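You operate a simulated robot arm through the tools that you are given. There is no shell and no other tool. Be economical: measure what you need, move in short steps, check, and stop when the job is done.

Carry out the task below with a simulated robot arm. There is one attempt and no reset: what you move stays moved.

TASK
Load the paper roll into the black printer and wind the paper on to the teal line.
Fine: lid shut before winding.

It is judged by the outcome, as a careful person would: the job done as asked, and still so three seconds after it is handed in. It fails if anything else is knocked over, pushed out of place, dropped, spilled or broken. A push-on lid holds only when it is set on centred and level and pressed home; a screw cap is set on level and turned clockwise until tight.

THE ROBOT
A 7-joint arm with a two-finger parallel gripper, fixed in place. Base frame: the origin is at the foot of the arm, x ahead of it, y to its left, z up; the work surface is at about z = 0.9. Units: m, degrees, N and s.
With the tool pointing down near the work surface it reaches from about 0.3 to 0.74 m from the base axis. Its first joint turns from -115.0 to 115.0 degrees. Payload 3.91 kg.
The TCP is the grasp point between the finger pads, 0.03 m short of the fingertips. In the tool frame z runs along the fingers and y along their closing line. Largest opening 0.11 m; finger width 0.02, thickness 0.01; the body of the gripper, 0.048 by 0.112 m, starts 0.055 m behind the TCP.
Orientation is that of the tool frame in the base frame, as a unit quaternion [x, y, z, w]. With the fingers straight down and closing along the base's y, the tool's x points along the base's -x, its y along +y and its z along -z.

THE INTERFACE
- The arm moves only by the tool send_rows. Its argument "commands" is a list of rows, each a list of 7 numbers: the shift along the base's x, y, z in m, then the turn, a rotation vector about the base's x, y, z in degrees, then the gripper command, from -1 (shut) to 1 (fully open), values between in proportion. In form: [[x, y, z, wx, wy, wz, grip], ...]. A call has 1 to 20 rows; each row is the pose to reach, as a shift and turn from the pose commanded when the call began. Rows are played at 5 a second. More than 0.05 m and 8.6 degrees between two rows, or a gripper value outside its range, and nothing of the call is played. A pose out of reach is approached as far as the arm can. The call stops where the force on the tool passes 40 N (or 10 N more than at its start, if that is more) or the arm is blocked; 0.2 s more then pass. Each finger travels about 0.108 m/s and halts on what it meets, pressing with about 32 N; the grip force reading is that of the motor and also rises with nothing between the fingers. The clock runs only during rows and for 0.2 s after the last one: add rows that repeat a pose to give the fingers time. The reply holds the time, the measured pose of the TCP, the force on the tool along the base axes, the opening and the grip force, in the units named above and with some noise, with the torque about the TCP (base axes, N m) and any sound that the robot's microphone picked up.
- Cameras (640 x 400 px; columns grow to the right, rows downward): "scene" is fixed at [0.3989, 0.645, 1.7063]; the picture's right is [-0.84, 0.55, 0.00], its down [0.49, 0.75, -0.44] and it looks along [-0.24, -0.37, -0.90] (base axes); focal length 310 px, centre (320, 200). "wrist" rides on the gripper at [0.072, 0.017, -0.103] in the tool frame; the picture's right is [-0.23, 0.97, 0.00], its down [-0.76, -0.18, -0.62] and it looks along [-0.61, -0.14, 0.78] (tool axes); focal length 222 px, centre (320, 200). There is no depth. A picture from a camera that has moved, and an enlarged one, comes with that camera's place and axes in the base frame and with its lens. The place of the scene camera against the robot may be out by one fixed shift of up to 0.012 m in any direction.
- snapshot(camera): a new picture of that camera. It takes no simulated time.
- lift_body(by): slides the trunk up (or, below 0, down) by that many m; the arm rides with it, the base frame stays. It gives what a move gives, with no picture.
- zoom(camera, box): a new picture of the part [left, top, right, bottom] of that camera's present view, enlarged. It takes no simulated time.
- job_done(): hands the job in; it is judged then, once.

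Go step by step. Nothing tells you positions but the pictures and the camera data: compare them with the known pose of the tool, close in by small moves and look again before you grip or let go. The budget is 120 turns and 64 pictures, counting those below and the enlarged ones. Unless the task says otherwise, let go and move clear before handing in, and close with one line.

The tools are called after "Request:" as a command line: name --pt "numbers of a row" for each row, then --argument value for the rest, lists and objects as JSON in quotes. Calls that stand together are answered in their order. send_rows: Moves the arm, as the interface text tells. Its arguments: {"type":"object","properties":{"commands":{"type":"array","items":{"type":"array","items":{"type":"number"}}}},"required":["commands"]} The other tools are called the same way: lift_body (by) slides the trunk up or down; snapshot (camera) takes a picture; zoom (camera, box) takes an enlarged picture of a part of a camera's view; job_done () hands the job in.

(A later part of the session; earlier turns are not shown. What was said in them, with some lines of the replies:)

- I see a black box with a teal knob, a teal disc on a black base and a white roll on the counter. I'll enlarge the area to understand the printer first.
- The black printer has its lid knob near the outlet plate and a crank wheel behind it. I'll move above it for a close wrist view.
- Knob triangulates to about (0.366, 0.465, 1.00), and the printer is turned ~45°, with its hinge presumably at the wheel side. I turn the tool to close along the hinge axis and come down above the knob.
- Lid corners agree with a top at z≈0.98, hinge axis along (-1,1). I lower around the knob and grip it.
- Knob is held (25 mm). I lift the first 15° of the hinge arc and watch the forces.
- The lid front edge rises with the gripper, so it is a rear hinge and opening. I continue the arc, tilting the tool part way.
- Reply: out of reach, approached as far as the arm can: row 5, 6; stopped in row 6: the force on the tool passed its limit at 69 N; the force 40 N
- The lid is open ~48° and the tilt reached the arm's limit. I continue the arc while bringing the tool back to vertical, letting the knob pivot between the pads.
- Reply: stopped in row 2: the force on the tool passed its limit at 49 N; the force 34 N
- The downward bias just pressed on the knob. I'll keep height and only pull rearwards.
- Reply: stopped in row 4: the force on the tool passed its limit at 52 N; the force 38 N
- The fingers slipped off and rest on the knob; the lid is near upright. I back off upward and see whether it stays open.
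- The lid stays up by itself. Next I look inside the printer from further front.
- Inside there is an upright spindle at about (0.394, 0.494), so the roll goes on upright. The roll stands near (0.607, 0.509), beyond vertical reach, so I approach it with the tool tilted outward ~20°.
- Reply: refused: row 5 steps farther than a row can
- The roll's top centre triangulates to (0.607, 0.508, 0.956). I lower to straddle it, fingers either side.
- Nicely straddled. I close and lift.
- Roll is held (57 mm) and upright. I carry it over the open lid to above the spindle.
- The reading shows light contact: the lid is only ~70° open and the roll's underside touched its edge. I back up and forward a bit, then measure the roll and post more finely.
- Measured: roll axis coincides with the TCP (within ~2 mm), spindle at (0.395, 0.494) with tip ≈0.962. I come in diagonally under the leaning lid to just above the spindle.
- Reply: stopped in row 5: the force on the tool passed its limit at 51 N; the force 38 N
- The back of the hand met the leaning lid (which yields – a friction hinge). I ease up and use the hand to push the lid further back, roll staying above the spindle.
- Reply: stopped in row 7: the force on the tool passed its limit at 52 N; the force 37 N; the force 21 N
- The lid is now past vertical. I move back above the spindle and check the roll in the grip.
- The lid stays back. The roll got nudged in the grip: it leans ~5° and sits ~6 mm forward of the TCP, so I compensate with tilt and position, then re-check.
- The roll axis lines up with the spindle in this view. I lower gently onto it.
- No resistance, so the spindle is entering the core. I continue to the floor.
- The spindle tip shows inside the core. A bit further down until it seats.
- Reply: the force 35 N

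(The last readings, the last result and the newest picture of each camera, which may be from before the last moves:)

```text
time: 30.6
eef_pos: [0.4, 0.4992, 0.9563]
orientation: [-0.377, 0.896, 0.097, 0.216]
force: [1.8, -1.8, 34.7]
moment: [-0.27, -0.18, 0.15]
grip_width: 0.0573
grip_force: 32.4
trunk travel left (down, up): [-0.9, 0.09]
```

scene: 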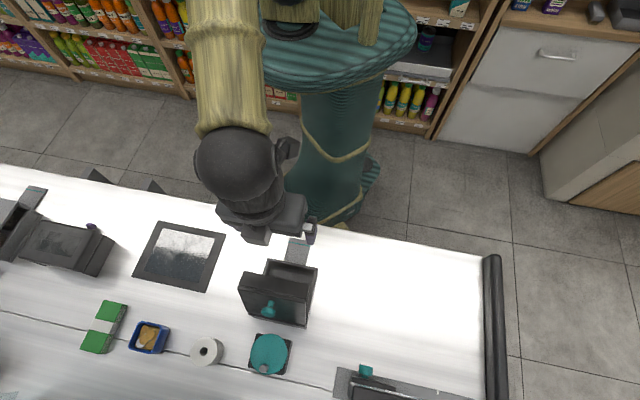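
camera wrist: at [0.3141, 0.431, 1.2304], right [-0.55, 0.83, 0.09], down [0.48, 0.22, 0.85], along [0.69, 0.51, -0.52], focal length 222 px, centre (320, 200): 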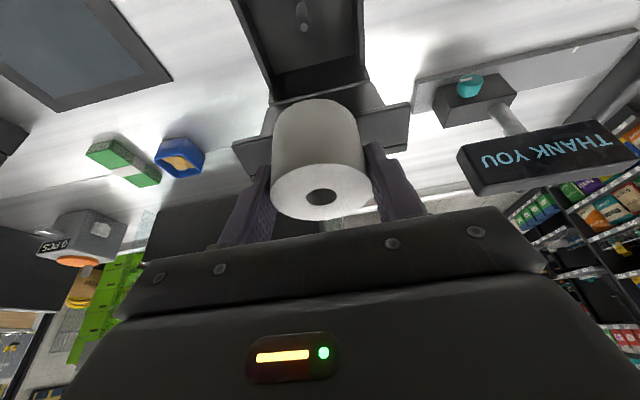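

Seated (35 N on the floor). I ease off, open slightly within the walls, and withdraw upward and forward.

Request:
send_rows --pt "0 0 0.003 0 0 0 -1" --pt "0 0 0.004 0 0 0 0.3" --pt "0 0 0.004 0 0 0 0.3" --pt "0 0 0.02 0 0 0 0.3" --pt "0 0 0.05 0 0 0 0.3" --pt "-0.01 -0.01 0.09 0 0 0 0.3" --pt "-0.02 -0.02 0.13 0 0 0 0.3" --pt "-0.02 -0.02 0.16 0 0 0 0.3" --pt "-0.02 -0.02 0.16 0 0 0 0.3"

Request:
snapshot --camera "wrist"

Request:
zoom --camera "scene" --box '[180, 220, 360, 400]'

```text
time: 32.6
eef_pos: [0.38, 0.4784, 1.1126]
orientation: [-0.378, 0.897, 0.094, 0.21]
force: [-0.1, 0.1, 0.2]
moment: [0.02, 0.0, -0.02]
grip_width: 0.0715
grip_force: 0.1
trunk travel left (down, up): [-0.9, 0.09]
```

```text
22 pictures are left
camera wrist: at [0.2905, 0.4106, 1.1723], right [-0.56, 0.82, 0.11], down [0.41, 0.16, 0.9], along [0.72, 0.55, -0.43], focal length 222 px, centre (320, 200)
```

wrist: 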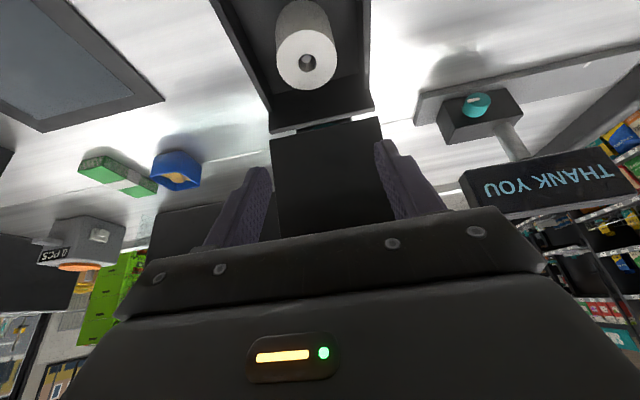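

```text
2.22 times, centred on (270, 310) of scene
camera zoom: at [0.3989, 0.645, 1.7063], right [-0.84, 0.55, 0.0], down [0.49, 0.75, -0.44], along [-0.24, -0.37, -0.9], focal length 688 px, centre (431, -44)
```

zoom: 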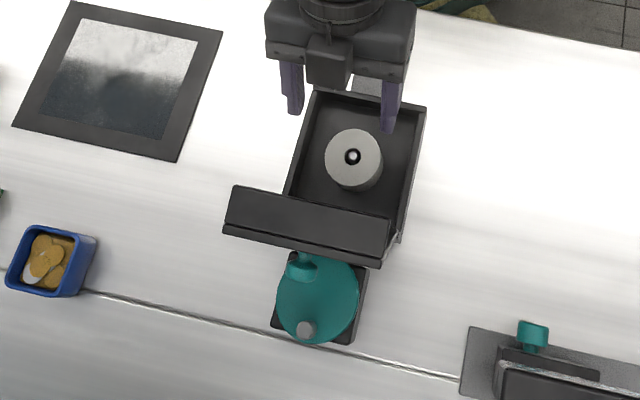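

The roll sits on the spindle. To shut the lid I'll bring closed fingers over and behind it, beside the knob, and pull it forward.

Request:
send_rows --pt "0 0 0.04 -2.5 2.5 0 -1" --pt "0.01 0.0 0.08 -5 5 0 -1" --pt "0.03 0.01 0.115 -7.5 7.5 0 -1" --pt "0.055 0.025 0.12 -10.6 10.6 0 -1" --pt "0.085 0.045 0.12 -10.6 10.6 0 -1" --pt "0.11 0.06 0.12 -10.6 10.6 0 -1" --pt "0.13 0.073 0.12 -10.6 10.6 0 -1" --pt "0.13 0.073 0.12 -10.6 10.6 0 -1"

Request:
zoom --camera "scene" --box '[180, 220, 360, 400]'

```text
time: 34.4
eef_pos: [0.509, 0.551, 1.2326]
orientation: [-0.385, 0.917, 0.046, 0.091]
force: [-0.3, 0.0, 0.7]
moment: [-0.01, -0.02, -0.03]
grip_width: 0.0
grip_force: 31.8
trunk travel left (down, up): [-0.9, 0.09]
```

```text
2.22 times, centred on (270, 310) of scene
camera zoom: at [0.3989, 0.645, 1.7063], right [-0.84, 0.55, 0.0], down [0.49, 0.75, -0.44], along [-0.24, -0.37, -0.9], focal length 688 px, centre (431, -44)
```

zoom: 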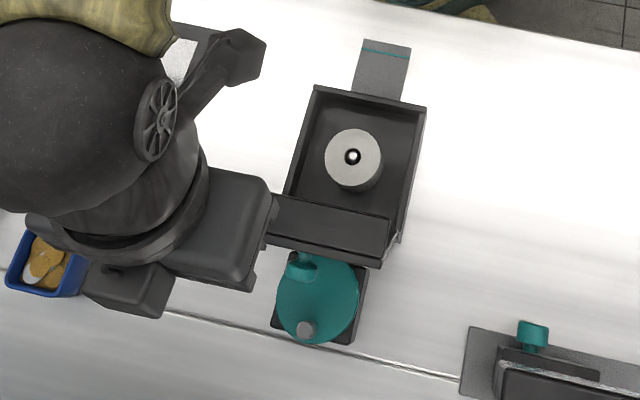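

Request:
send_rows --pt "0.0 0.0 -0.04 0 0 0 -1" --pt "0.0 0.0 -0.08 0 0 0 -1" --pt "0 0 -0.085 0 0 0 -1"

Request:
snapshot --camera "wrist"

```text
time: 35.2
eef_pos: [0.5093, 0.551, 1.1462]
orientation: [-0.386, 0.917, 0.046, 0.092]
force: [-0.5, 0.5, -0.3]
moment: [0.0, -0.01, 0.03]
grip_width: 0.0
grip_force: 32.0
trunk travel left (down, up): [-0.9, 0.09]
```

```text
19 pictures are left
camera wrist: at [0.4337, 0.4962, 1.2332], right [-0.54, 0.84, 0.06], down [0.57, 0.31, 0.76], along [0.62, 0.45, -0.64], focal length 222 px, centre (320, 200)
```

wrist: 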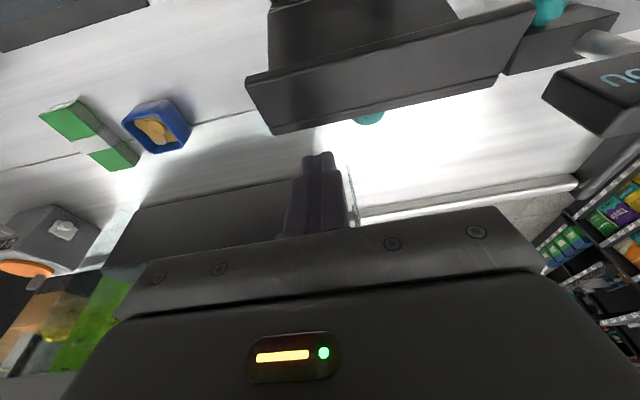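

Fingers are behind the lid's rear face with clearance. I lower and draw the lid forward along its arc.

Request:
send_rows --pt "0 0 -0.025 0 0 0 -1" --pt "0 0 -0.049 0 0 0 -1" --pt "-0.014 -0.014 -0.048 0 0 0 -1" --pt "-0.0281 -0.0281 -0.0455 0 0 0 -1" --pt "-0.0386 -0.0386 -0.0442 0 0 0 -1" --pt "-0.0464 -0.0464 -0.045 0 0 0 -1" --pt "-0.0542 -0.0542 -0.0472 0 0 0 -1" --pt "-0.0615 -0.0615 -0.051 0 0 0 -1" --pt "-0.0687 -0.0687 -0.0556 0 0 0 -1" --pt "-0.0687 -0.0687 -0.0556 0 0 0 -1"

Request:
snapshot --camera "wrist"

Request:
zoom --camera "scene" --box '[180, 220, 360, 400]'

```text
time: 37.4
eef_pos: [0.4411, 0.4837, 1.0918]
orientation: [-0.386, 0.917, 0.046, 0.09]
force: [-0.2, 0.4, -0.9]
moment: [0.0, -0.03, -0.02]
grip_width: 0.0
grip_force: 31.8
trunk travel left (down, up): [-0.9, 0.09]
```

```text
18 pictures are left
camera wrist: at [0.3654, 0.4283, 1.178], right [-0.54, 0.84, 0.06], down [0.57, 0.31, 0.76], along [0.62, 0.45, -0.65], focal length 222 px, centre (320, 200)
```

wrist: 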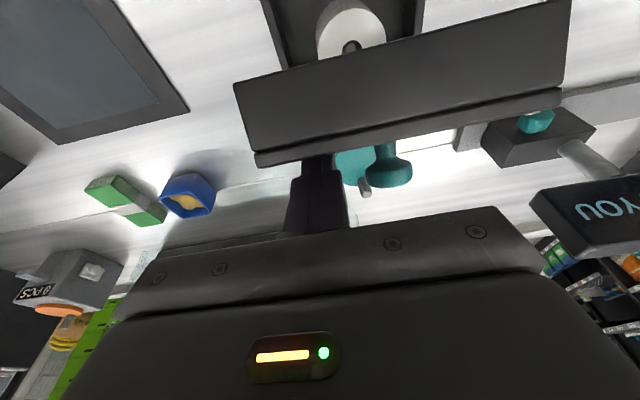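

```text
2.22 times, centred on (270, 310) of scene
camera zoom: at [0.3989, 0.645, 1.7063], right [-0.84, 0.55, 0.0], down [0.49, 0.75, -0.44], along [-0.24, -0.37, -0.9], focal length 688 px, centre (431, -44)
```

zoom: 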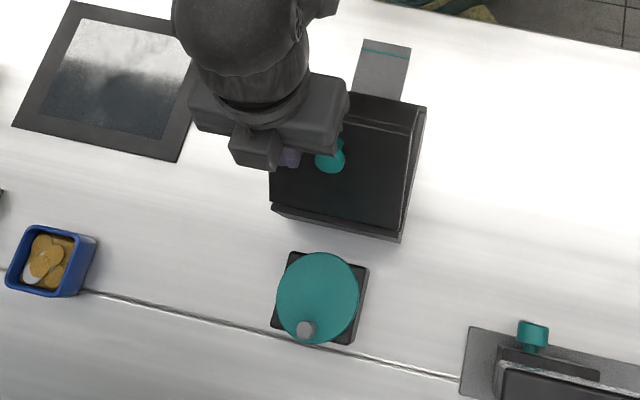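

The lid follows, about half shut. I continue the arc down to closed and press until contact.

Request:
send_rows --pt "-0.0085 -0.0085 -0.0086 0 0 0 -1" --pt "-0.0159 -0.0159 -0.019 0 0 0 -1" --pt "-0.0219 -0.0219 -0.031 0 0 0 -1" --pt "-0.0264 -0.0264 -0.0445 0 0 0 -1" --pt "-0.029 -0.029 -0.0587 0 0 0 -1" --pt "-0.03 -0.03 -0.0735 0 0 0 -1" --pt "-0.03 -0.03 -0.08 0 0 0 -1" --pt "-0.03 -0.03 -0.084 0 0 0 -1" --pt "-0.03 -0.03 -0.084 0 0 0 -1"

Request:
snapshot --camera "wrist"

```text
time: 39.2
eef_pos: [0.4115, 0.4536, 1.0158]
orientation: [-0.385, 0.916, 0.048, 0.097]
force: [-5.8, -8.0, 25.3]
moment: [-0.34, 0.28, 0.0]
grip_width: 0.0
grip_force: 31.7
trunk travel left (down, up): [-0.9, 0.09]
stopped in row 8: the force on the tool passed its limit at 44 N (the readings are from after the stop); the commanded pose is now the measured one
```

```text
16 pictures are left
camera wrist: at [0.3352, 0.3985, 1.1015], right [-0.54, 0.84, 0.06], down [0.56, 0.31, 0.77], along [0.63, 0.45, -0.64], focal length 222 px, centre (320, 200)
```

wrist: 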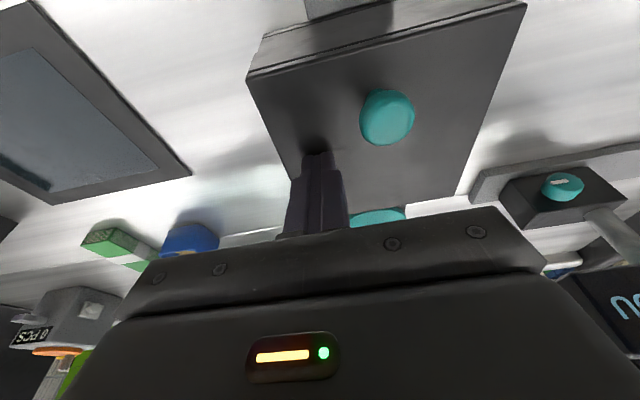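

Lid is down. I press once more on the knob to make sure it is home.

Request:
send_rows --pt "0 0 0.03 0 0 0 -1" --pt "-0.01 0.001 0.05 0 0 0 -1" --pt "-0.035 0.004 0.05 0 0 0 -1" --pt "-0.05 0.0067 0.04 0 0 0 -1" --pt "-0.05 0.0067 0.03 0 0 0 -1" --pt "-0.05 0.0067 0.022 0 0 0 -1" --pt "-0.05 0.0067 0.014 0 0 0 -1" --pt "-0.05 0.0067 0.008 0 0 0 -1" --pt "-0.05 0.0067 0.002 0 0 0 -1"

Request:
snapshot --camera "wrist"

```text
time: 40.7
eef_pos: [0.362, 0.4619, 1.0408]
orientation: [-0.386, 0.916, 0.051, 0.101]
force: [-8.7, -12.6, 30.7]
moment: [-0.5, 0.3, -0.02]
grip_width: 0.0
grip_force: 32.3
trunk travel left (down, up): [-0.9, 0.09]
stopped in row 7: the force on the tool passed its limit at 49 N (the readings are from after the stop); the commanded pose is now the measured one
```

```text
15 pictures are left
camera wrist: at [0.2855, 0.406, 1.1258], right [-0.54, 0.84, 0.07], down [0.56, 0.3, 0.77], along [0.63, 0.46, -0.63], focal length 222 px, centre (320, 200)
```

wrist: 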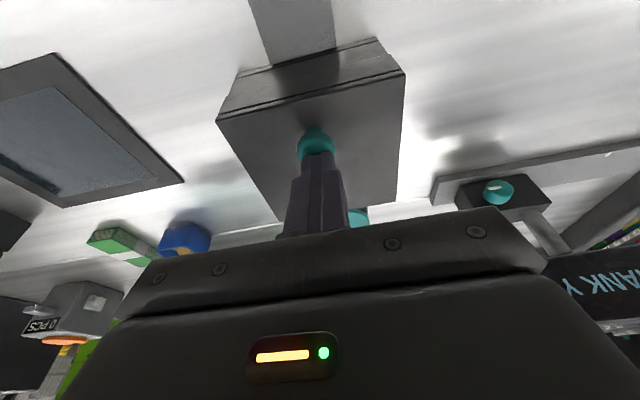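

Lid is shut. Next the crank: I go up and over for a close look at the wheel and its peg.

Request:
send_rows --pt "0 0 0.04 0 0 0 -1" --pt "0.01 0.01 0.08 0 0 0 -1" --pt "0.04 0.035 0.09 2 -2 0 -1" --pt "0.07 0.06 0.09 4 -4 0 -1" --pt "0.1 0.085 0.09 6.5 -6.5 0 -0.5" --pt "0.125 0.11 0.09 8 -8 0 -0.5" --pt "0.125 0.11 0.09 8 -8 0 -0.5"

Request:
snapshot --camera "wrist"

```text
time: 42.3
eef_pos: [0.4896, 0.5759, 1.1275]
orientation: [-0.38, 0.902, 0.086, 0.189]
force: [0.2, 0.8, 0.0]
moment: [-0.02, -0.04, -0.02]
grip_width: 0.0273
grip_force: 0.1
trunk travel left (down, up): [-0.9, 0.09]
```

```text
14 pictures are left
camera wrist: at [0.4021, 0.5083, 1.1921], right [-0.55, 0.83, 0.1], down [0.44, 0.19, 0.88], along [0.71, 0.53, -0.47], focal length 222 px, centre (320, 200)
```

wrist: 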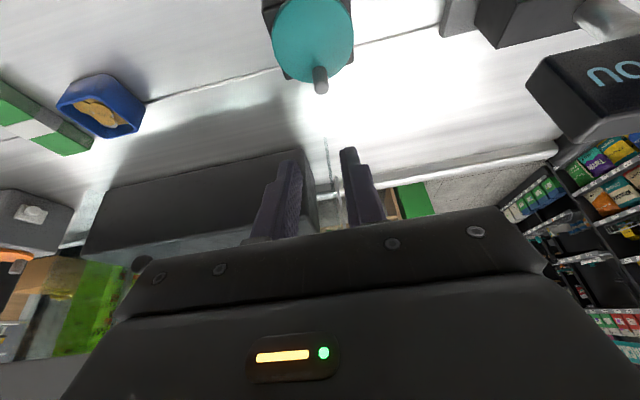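

Peg top is at (0.516, 0.612, 0.977), wheel centre (0.491, 0.588), crank radius ~35 mm. I lower the open fingers around the peg and check before gripping.

Request:
send_rows --pt "0.01 0.015 -0.03 0 0 0 -0.36" --pt "0.0204 0.0306 -0.06 0 0 0 -0.36" --pt "0.0204 0.0306 -0.095 0 0 0 -0.36" --pt "0.0204 0.0306 -0.12 0 0 0 -0.36" --pt "0.0204 0.0306 -0.12 0 0 0 -0.36"

Request:
zoom --camera "wrist" --box '[220, 0, 420, 240]'

```text
time: 43.5
eef_pos: [0.5106, 0.6064, 1.0065]
orientation: [-0.379, 0.902, 0.086, 0.189]
force: [-0.1, 0.7, -0.7]
moment: [0.0, 0.04, 0.0]
grip_width: 0.0351
grip_force: 0.1
trunk travel left (down, up): [-0.9, 0.09]
```

```text
1.67 times, centred on (320, 120) of wrist
camera zoom: at [0.4224, 0.5392, 1.0717], right [-0.55, 0.83, 0.1], down [0.44, 0.19, 0.88], along [0.71, 0.53, -0.47], focal length 370 px, centre (320, 333)
```

zoom: 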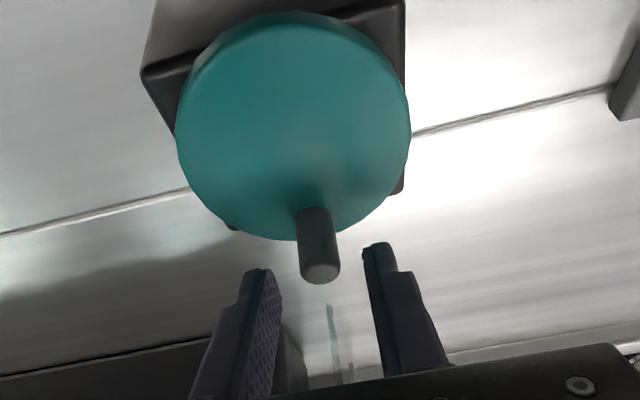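

Request:
send_rows --pt "0.002 0.002 -0.01 0 0 0 -0.36" --pt "0.002 0.002 -0.0205 0 0 0 -0.36" --pt "0.002 0.002 -0.0205 0 0 0 -0.36" --pt "0.002 0.002 -0.0205 0 0 0 -1" --pt "0.002 0.002 -0.0205 0 0 0 -1" --pt "0.002 0.002 -0.0205 0 0 0 -1"

Request:
zoom --camera "wrist" --box '[220, 0, 420, 240]'

```text
time: 44.9
eef_pos: [0.5121, 0.6106, 0.9913]
orientation: [-0.38, 0.9, 0.089, 0.193]
force: [1.2, 11.5, 23.7]
moment: [-0.02, -0.84, -0.19]
grip_width: 0.0156
grip_force: 45.2
trunk travel left (down, up): [-0.9, 0.09]
```

```text
1.67 times, centred on (320, 120) of wrist
camera zoom: at [0.4237, 0.5424, 1.0548], right [-0.55, 0.83, 0.11], down [0.44, 0.18, 0.88], along [0.71, 0.54, -0.46], focal length 370 px, centre (320, 333)
```

zoom: 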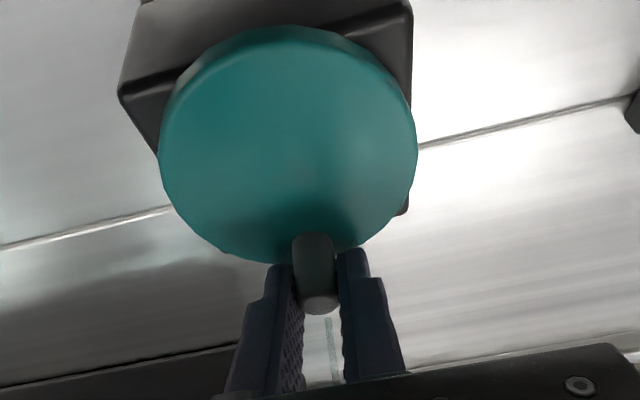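

Peg is gripped but the tips press on the wheel, so I raise 6 mm, then turn 40° clockwise and look at the outlet.

Request:
send_rows --pt "0 0 0.006 0 0 0 -1" --pt "0.0035 -0.0043 0.006 0 0 0 -1" --pt "0.0063 -0.0091 0.006 0 0 0 -1" --pt "0.0081 -0.0144 0.006 0 0 0 -1" --pt "0.009 -0.0199 0.006 0 0 0 -1" --pt "0.009 -0.0199 0.006 0 0 0 -1"

Request:
zoom --camera "scene" --box '[200, 220, 360, 400]'

```text
time: 45.6
eef_pos: [0.5108, 0.6089, 0.9899]
orientation: [-0.381, 0.9, 0.093, 0.189]
force: [-4.3, 17.7, -9.5]
moment: [0.04, -0.71, -0.05]
grip_width: 0.0162
grip_force: 45.4
trunk travel left (down, up): [-0.9, 0.09]
stopped in row 3: the force on the tool passed its limit at 43 N (the readings are from after the stop); the commanded pose is now the measured one
```

```text
2.22 times, centred on (280, 310) of scene
camera zoom: at [0.3989, 0.645, 1.7063], right [-0.84, 0.55, 0.0], down [0.49, 0.75, -0.44], along [-0.24, -0.37, -0.9], focal length 688 px, centre (409, -44)
```

zoom: 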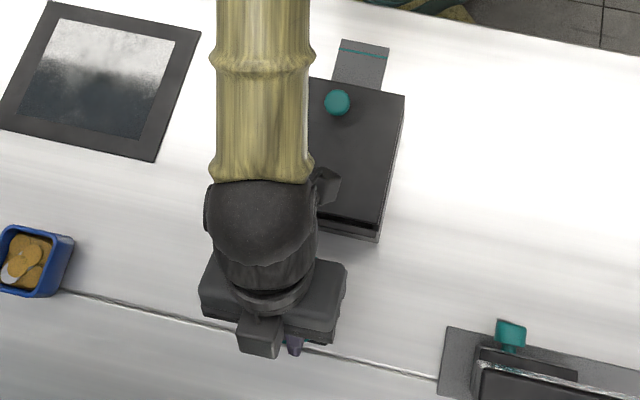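

Clockwise is blocked. I try the other way, gently.

Request:
send_rows --pt "0 0.002 0.0 0 0 0 -1" --pt "-0.0042 0.0046 0.0 0 0 0 -1" --pt "-0.009 0.0075 0.0 0 0 0 -1" --pt "-0.0143 0.0094 0.0 0 0 0 -1" --pt "-0.0197 0.0105 0.0 0 0 0 -1" --pt "-0.0197 0.0105 0.0 0 0 0 -1"

Request:
zoom --camera "scene" --box '[200, 220, 360, 400]'

```text
time: 47.0
eef_pos: [0.4945, 0.6157, 0.9919]
orientation: [-0.38, 0.901, 0.091, 0.188]
force: [10.2, -2.2, -8.0]
moment: [-0.87, -0.95, 0.26]
grip_width: 0.0157
grip_force: 44.7
trunk travel left (down, up): [-0.9, 0.09]
```

```text
2.22 times, centred on (280, 310) of scene
camera zoom: at [0.3989, 0.645, 1.7063], right [-0.84, 0.55, 0.0], down [0.49, 0.75, -0.44], along [-0.24, -0.37, -0.9], focal length 688 px, centre (409, -44)
```

zoom: 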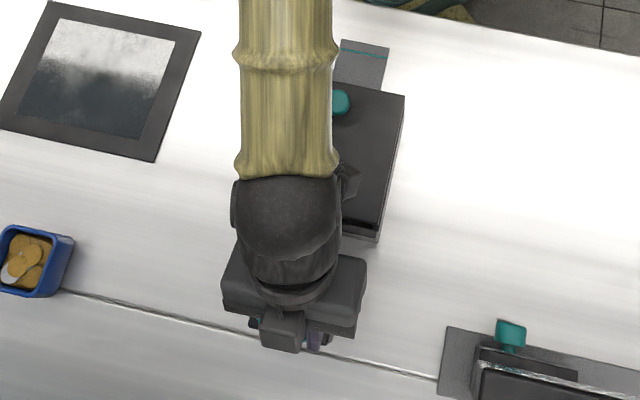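

Counter-clockwise turns freely. I continue to ~150° of peg angle and look at the outlet again.

Request:
send_rows --pt "-0.0025 -0.0008 0 0 0 0 -1" --pt "-0.0089 -0.0015 0 0 0 0 -1" --pt "-0.0151 -0.0035 0 0 0 0 -1" --pt "-0.0207 -0.0067 0 0 0 0 -1" --pt "-0.0255 -0.0111 0 0 0 0 -1" --pt "-0.0293 -0.0163 0 0 0 0 -1" --pt "-0.0293 -0.0163 0 0 0 0 -1"

Request:
zoom --camera "scene" --box '[240, 220, 340, 400]'

```text
time: 48.6
eef_pos: [0.4632, 0.5994, 0.9926]
orientation: [-0.38, 0.901, 0.091, 0.188]
force: [3.8, 2.0, -5.0]
moment: [-0.17, -1.18, 0.04]
grip_width: 0.0158
grip_force: 45.5
trunk travel left (down, up): [-0.9, 0.09]
```

```text
2.22 times, centred on (290, 310) of scene
camera zoom: at [0.3989, 0.645, 1.7063], right [-0.84, 0.55, 0.0], down [0.49, 0.75, -0.44], along [-0.24, -0.37, -0.9], focal length 688 px, centre (387, -44)
```

zoom: 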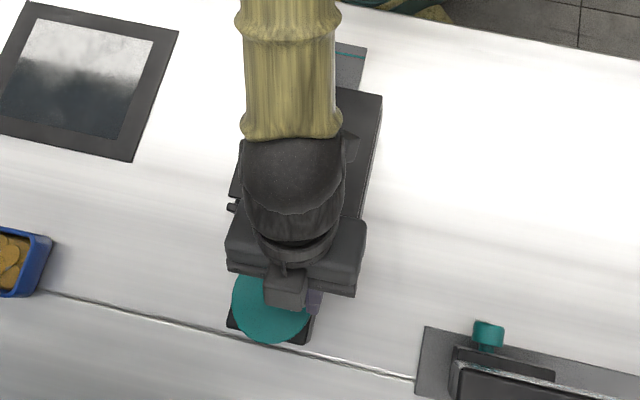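

Request:
zoom --camera "scene" --box '[270, 225, 330, 265]'

```text
10.00 times, centred on (300, 245) of scene
camera zoom: at [0.3989, 0.645, 1.7063], right [-0.84, 0.55, 0.0], down [0.49, 0.75, -0.44], along [-0.24, -0.37, -0.9], focal length 3095 px, centre (520, -250)
```

zoom: 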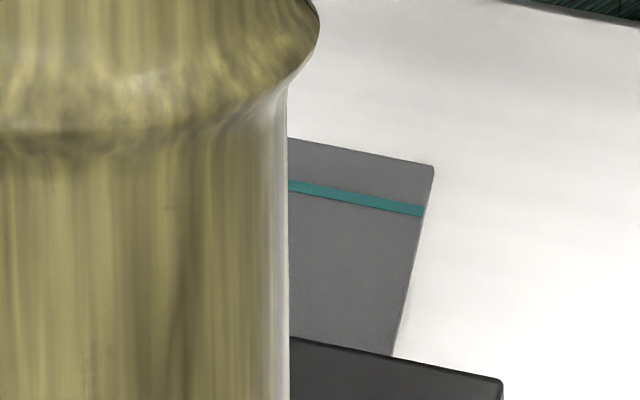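

No paper visible yet on the exposed part of the chute; I continue winding along the refitted circle.

Request:
send_rows --pt "-0.0023 -0.0094 0 0 0 0 -1" --pt "-0.0043 -0.0162 0 0 0 0 -1" --pt "-0.0048 -0.0233 0 0 0 0 -1" --pt "-0.0038 -0.0303 0 0 0 0 -1" --pt "-0.0014 -0.037 0 0 0 0 -1" --pt "0.0024 -0.043 0 0 0 0 -1" --pt "0.0073 -0.0481 0 0 0 0 -1" --pt "0.0073 -0.0481 0 0 0 0 -1"

Request:
zoom --camera "scene" --box '[240, 220, 340, 310]'

```text
time: 50.5
eef_pos: [0.4717, 0.5517, 0.9923]
orientation: [-0.381, 0.9, 0.091, 0.19]
force: [-6.7, 5.6, -6.4]
moment: [-0.22, -0.63, 0.38]
grip_width: 0.0157
grip_force: 45.1
trunk travel left (down, up): [-0.9, 0.09]
```

```text
4.44 times, centred on (290, 265) of scene
camera zoom: at [0.3989, 0.645, 1.7063], right [-0.84, 0.55, 0.0], down [0.49, 0.75, -0.44], along [-0.24, -0.37, -0.9], focal length 1376 px, centre (453, -89)
```

zoom: 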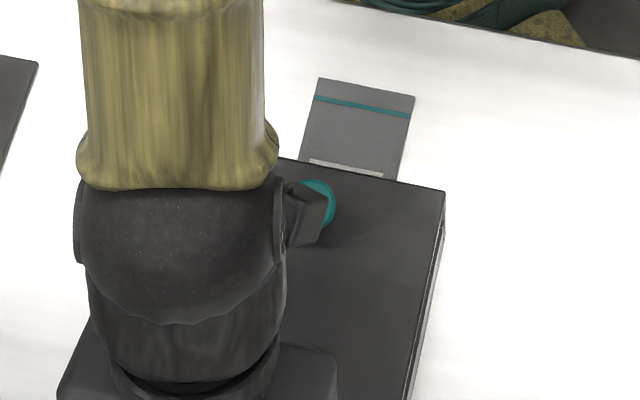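

Paper's edge is just appearing from the printer. It needs roughly 35 mm more to the line, so I keep turning.

Request:
send_rows --pt "0.0092 -0.0055 0 0 0 0 -1" --pt "0.016 -0.0075 0 0 0 0 -1" --pt "0.0231 -0.008 0 0 0 0 -1" --pt "0.0301 -0.007 0 0 0 0 -1" --pt "0.0368 -0.0046 0 0 0 0 -1" --pt "0.0428 -0.0008 0 0 0 0 -1" --pt "0.0479 0.0041 0 0 0 0 -1" --pt "0.0519 0.01 0 0 0 0 -1" --pt "0.0519 0.01 0 0 0 0 -1"

Request:
zoom --camera "scene" --box '[260, 220, 340, 270]'

```text
time: 52.5
eef_pos: [0.5227, 0.562, 0.9945]
orientation: [-0.38, 0.901, 0.093, 0.189]
force: [0.1, 0.1, -0.6]
moment: [0.0, -0.01, 0.01]
grip_width: 0.0003
grip_force: 37.9
trunk travel left (down, up): [-0.9, 0.09]
```

```text
8.00 times, centred on (300, 245) of scene
camera zoom: at [0.3989, 0.645, 1.7063], right [-0.84, 0.55, 0.0], down [0.49, 0.75, -0.44], along [-0.24, -0.37, -0.9], focal length 2476 px, centre (480, -160)
```

zoom: 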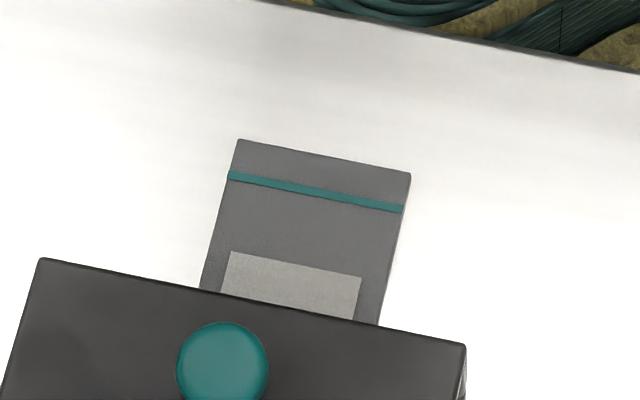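

The fingers slipped off the peg part way; paper is about 40 % out. I lift clear and find the peg again.

Request:
send_rows --pt "0 0 0.03 0 0 0 -1" --pt "-0.01 -0.005 0.06 0 0 0 -0.36" --pt "-0.02 -0.01 0.08 0 0 0 -0.36" --pt "-0.02 -0.01 0.08 0 0 0 -0.36"

Request:
zoom --camera "wrist" --box '[220, 0, 420, 240]'

```text
time: 53.5
eef_pos: [0.5036, 0.552, 1.073]
orientation: [-0.381, 0.9, 0.092, 0.189]
force: [-0.2, 0.3, -0.2]
moment: [-0.04, -0.01, 0.01]
grip_width: 0.0352
grip_force: 0.1
trunk travel left (down, up): [-0.9, 0.09]
```

```text
1.67 times, centred on (320, 120) of wrist
camera zoom: at [0.4167, 0.4844, 1.1371], right [-0.56, 0.82, 0.11], down [0.45, 0.18, 0.88], along [0.7, 0.54, -0.47], focal length 370 px, centre (320, 333)
```

zoom: 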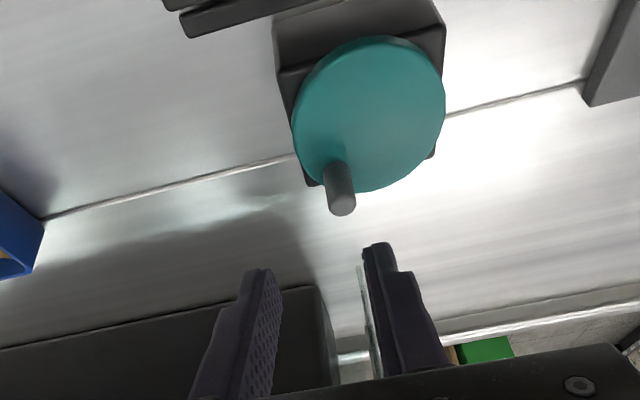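

Peg is now at about 3–8° (x-side). I regrip it there, a touch lower, using a refitted circle centre.

Request:
send_rows --pt "0.008 0.018 -0.02 0 0 0 -0.36" --pt "0.0164 0.036 -0.045 0 0 0 -0.36" --pt "0.0164 0.036 -0.07 0 0 0 -0.36" --pt "0.0164 0.036 -0.083 0 0 0 -0.36" --pt "0.0164 0.036 -0.083 0 0 0 -1" --pt "0.0164 0.036 -0.083 0 0 0 -1" --pt "0.0164 0.036 -0.083 0 0 0 -1"

```text
time: 55.0
eef_pos: [0.5207, 0.5878, 0.99]
orientation: [-0.38, 0.901, 0.091, 0.19]
force: [1.9, 0.9, 2.4]
moment: [-0.38, -0.85, -0.03]
grip_width: 0.0157
grip_force: 45.0
trunk travel left (down, up): [-0.9, 0.09]
```

Request:
send_rows --pt "-0.0011 0.0068 0 0 0 0 -1" --pt "-0.0036 0.0133 0 0 0 0 -1" --pt "-0.0073 0.019 0 0 0 0 -1" --pt "-0.0122 0.0239 0 0 0 0 -1" --pt "-0.018 0.0277 0 0 0 0 -1" --pt "-0.0244 0.0301 0 0 0 0 -1" --pt "-0.0312 0.0312 0 0 0 0 -1" --pt "-0.0312 0.0312 0 0 0 0 -1"

```text
time: 56.9
eef_pos: [0.4897, 0.619, 0.9906]
orientation: [-0.38, 0.901, 0.092, 0.19]
force: [12.9, -1.9, 11.3]
moment: [-0.29, -1.17, 0.36]
grip_width: 0.0157
grip_force: 44.8
trunk travel left (down, up): [-0.9, 0.09]
```

Request:
send_rows --pt "-0.0069 -0.0004 0 0 0 0 -1" --pt "-0.0136 -0.0021 0 0 0 0 -1" --pt "-0.0197 -0.0053 0 0 0 0 -1" --pt "-0.0251 -0.0096 0 0 0 0 -1" --pt "-0.0294 -0.015 0 0 0 0 -1" --pt "-0.0325 -0.0211 0 0 0 0 -1" --pt "-0.0343 -0.0278 0 0 0 0 -1" --pt "-0.0347 -0.0347 0 0 0 0 -1" --pt "-0.0336 -0.0415 0 0 0 0 -1" --pt "-0.0336 -0.0415 0 0 0 0 -1"

Request:
zoom --camera "scene" --box '[260, 220, 340, 270]'

```text
time: 58.4
eef_pos: [0.4624, 0.5952, 0.9908]
orientation: [-0.381, 0.899, 0.09, 0.194]
force: [16.1, 0.7, -7.9]
moment: [-0.51, -1.6, 0.08]
grip_width: 0.0158
grip_force: 44.7
trunk travel left (down, up): [-0.9, 0.09]
stopped in row 7: the force on the tool passed its limit at 42 N (the readings are from after the stop); the commanded pose is now the measured one
```

```text
8.00 times, centred on (300, 245) of scene
camera zoom: at [0.3989, 0.645, 1.7063], right [-0.84, 0.55, 0.0], down [0.49, 0.75, -0.44], along [-0.24, -0.37, -0.9], focal length 2476 px, centre (480, -160)
```

zoom: 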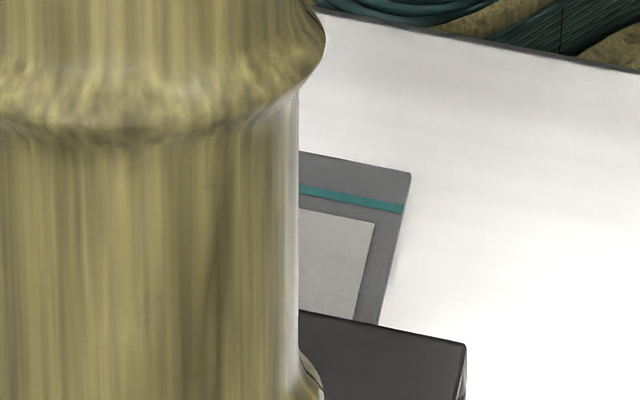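

Paper's edge is now ~6 mm (about 50° of crank) short of the line. I turn a smaller step along the peg's true arc.

Request:
send_rows --pt "-0.001 -0.003 0 0 0 0 -1" --pt "-0.002 -0.0065 0 0 0 0 -1" --pt "-0.0028 -0.0102 0 0 0 0 -1" --pt "-0.0032 -0.0138 0 0 0 0 -1" --pt "-0.0032 -0.0175 0 0 0 0 -1" --pt "-0.003 -0.0211 0 0 0 0 -1" --pt "-0.003 -0.0211 0 0 0 0 -1"

Request:
zoom --camera "scene" --box '[260, 220, 340, 270]'

```text
time: 60.0
eef_pos: [0.4606, 0.5763, 0.9896]
orientation: [-0.379, 0.9, 0.092, 0.193]
force: [31.3, 17.2, -9.3]
moment: [-0.33, -1.5, 0.06]
grip_width: 0.0156
grip_force: 45.2
trunk travel left (down, up): [-0.9, 0.09]
```

```text
8.00 times, centred on (300, 245) of scene
camera zoom: at [0.3989, 0.645, 1.7063], right [-0.84, 0.55, 0.0], down [0.49, 0.75, -0.44], along [-0.24, -0.37, -0.9], focal length 2476 px, centre (480, -160)
```

zoom: 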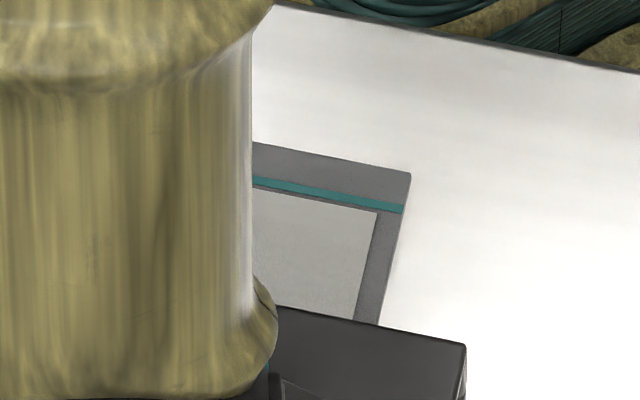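

About 2–3 mm short of the line's middle. One last small step.

Request:
send_rows --pt "0.003 -0.003 0 0 0 0 -1" --pt "0.004 -0.006 0 0 0 0 -1" --pt "0.005 -0.009 0 0 0 0 -1" --pt "0.0055 -0.011 0 0 0 0 -1" --pt "0.0055 -0.011 0 0 0 0 -1"

Request:
zoom --camera "scene" --box '[270, 230, 320, 265]'

```text
time: 61.2
eef_pos: [0.4651, 0.5666, 0.9911]
orientation: [-0.381, 0.9, 0.093, 0.193]
force: [18.4, 22.8, -5.7]
moment: [-0.37, -1.11, 0.19]
grip_width: 0.0157
grip_force: 45.3
trunk travel left (down, up): [-0.9, 0.09]
```

```text
11.43 times, centred on (295, 248) of scene
camera zoom: at [0.3989, 0.645, 1.7063], right [-0.84, 0.55, 0.0], down [0.49, 0.75, -0.44], along [-0.24, -0.37, -0.9], focal length 3537 px, centre (606, -343)
```

zoom: 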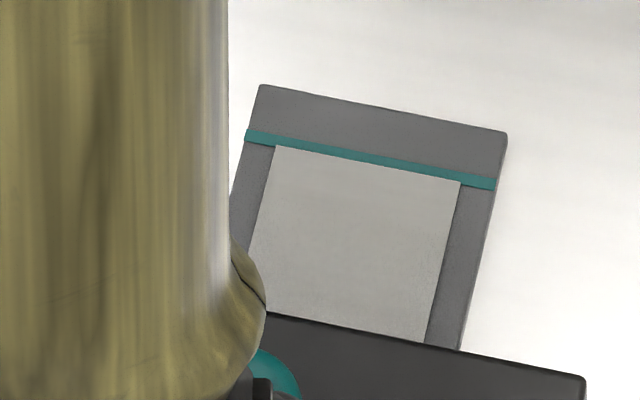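

The edge is on the line, ~1 mm short of its middle. I nudge a hair more, release the peg and lift clear.

Request:
send_rows --pt "0.001 -0.0015 0 0 0 0 -1" --pt "0.0018 -0.003 0 0 0 0 -1" --pt "0.0018 -0.003 0 0 0 0 -1" --pt "0.0018 -0.003 0 0 0 0 -0.36" --pt "0.0018 -0.003 0 0 0 0 -0.36" --pt "0.0018 -0.003 0.03 0 0 0 -0.36" --pt "0.0018 -0.003 0.07 0 0 0 -0.36" --pt "0.0018 -0.003 0.11 0 0 0 -0.36" --pt "0.0018 -0.003 0.15 0 0 0 -0.36" --pt "0.0018 -0.003 0.18 0 0 0 -0.36" --pt "0.03 -0.03 0.18 0 0 0 -0.36" --pt "0.06 -0.06 0.18 0 0 0 -0.36" --pt "0.06 -0.06 0.18 0 0 0 -0.36"

Request:
zoom --camera "scene" --box '[240, 220, 340, 300]'

```text
time: 64.0
eef_pos: [0.521, 0.5043, 1.1704]
orientation: [-0.38, 0.9, 0.091, 0.194]
force: [0.8, 0.1, 0.1]
moment: [0.0, -0.03, 0.02]
grip_width: 0.0354
grip_force: 0.1
trunk travel left (down, up): [-0.9, 0.09]
```

```text
5.00 times, centred on (290, 260) of scene
camera zoom: at [0.3989, 0.645, 1.7063], right [-0.84, 0.55, 0.0], down [0.49, 0.75, -0.44], along [-0.24, -0.37, -0.9], focal length 1547 px, centre (470, -100)
```

zoom: 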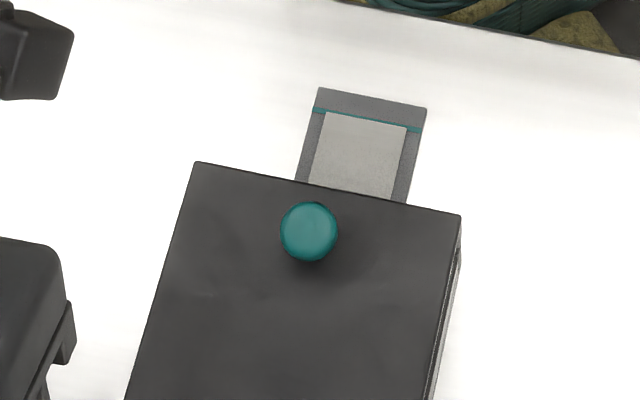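

The paper edge lies on the teal line, the lid is shut, and the arm is clear. I'm handing it in.

Request:
job_done

```text
The job is handed in.
```

The roll is on the black printer's spindle, the lid was shut before winding, and the paper is wound to the teal line; nothing else appeared moved in the pictures I took.
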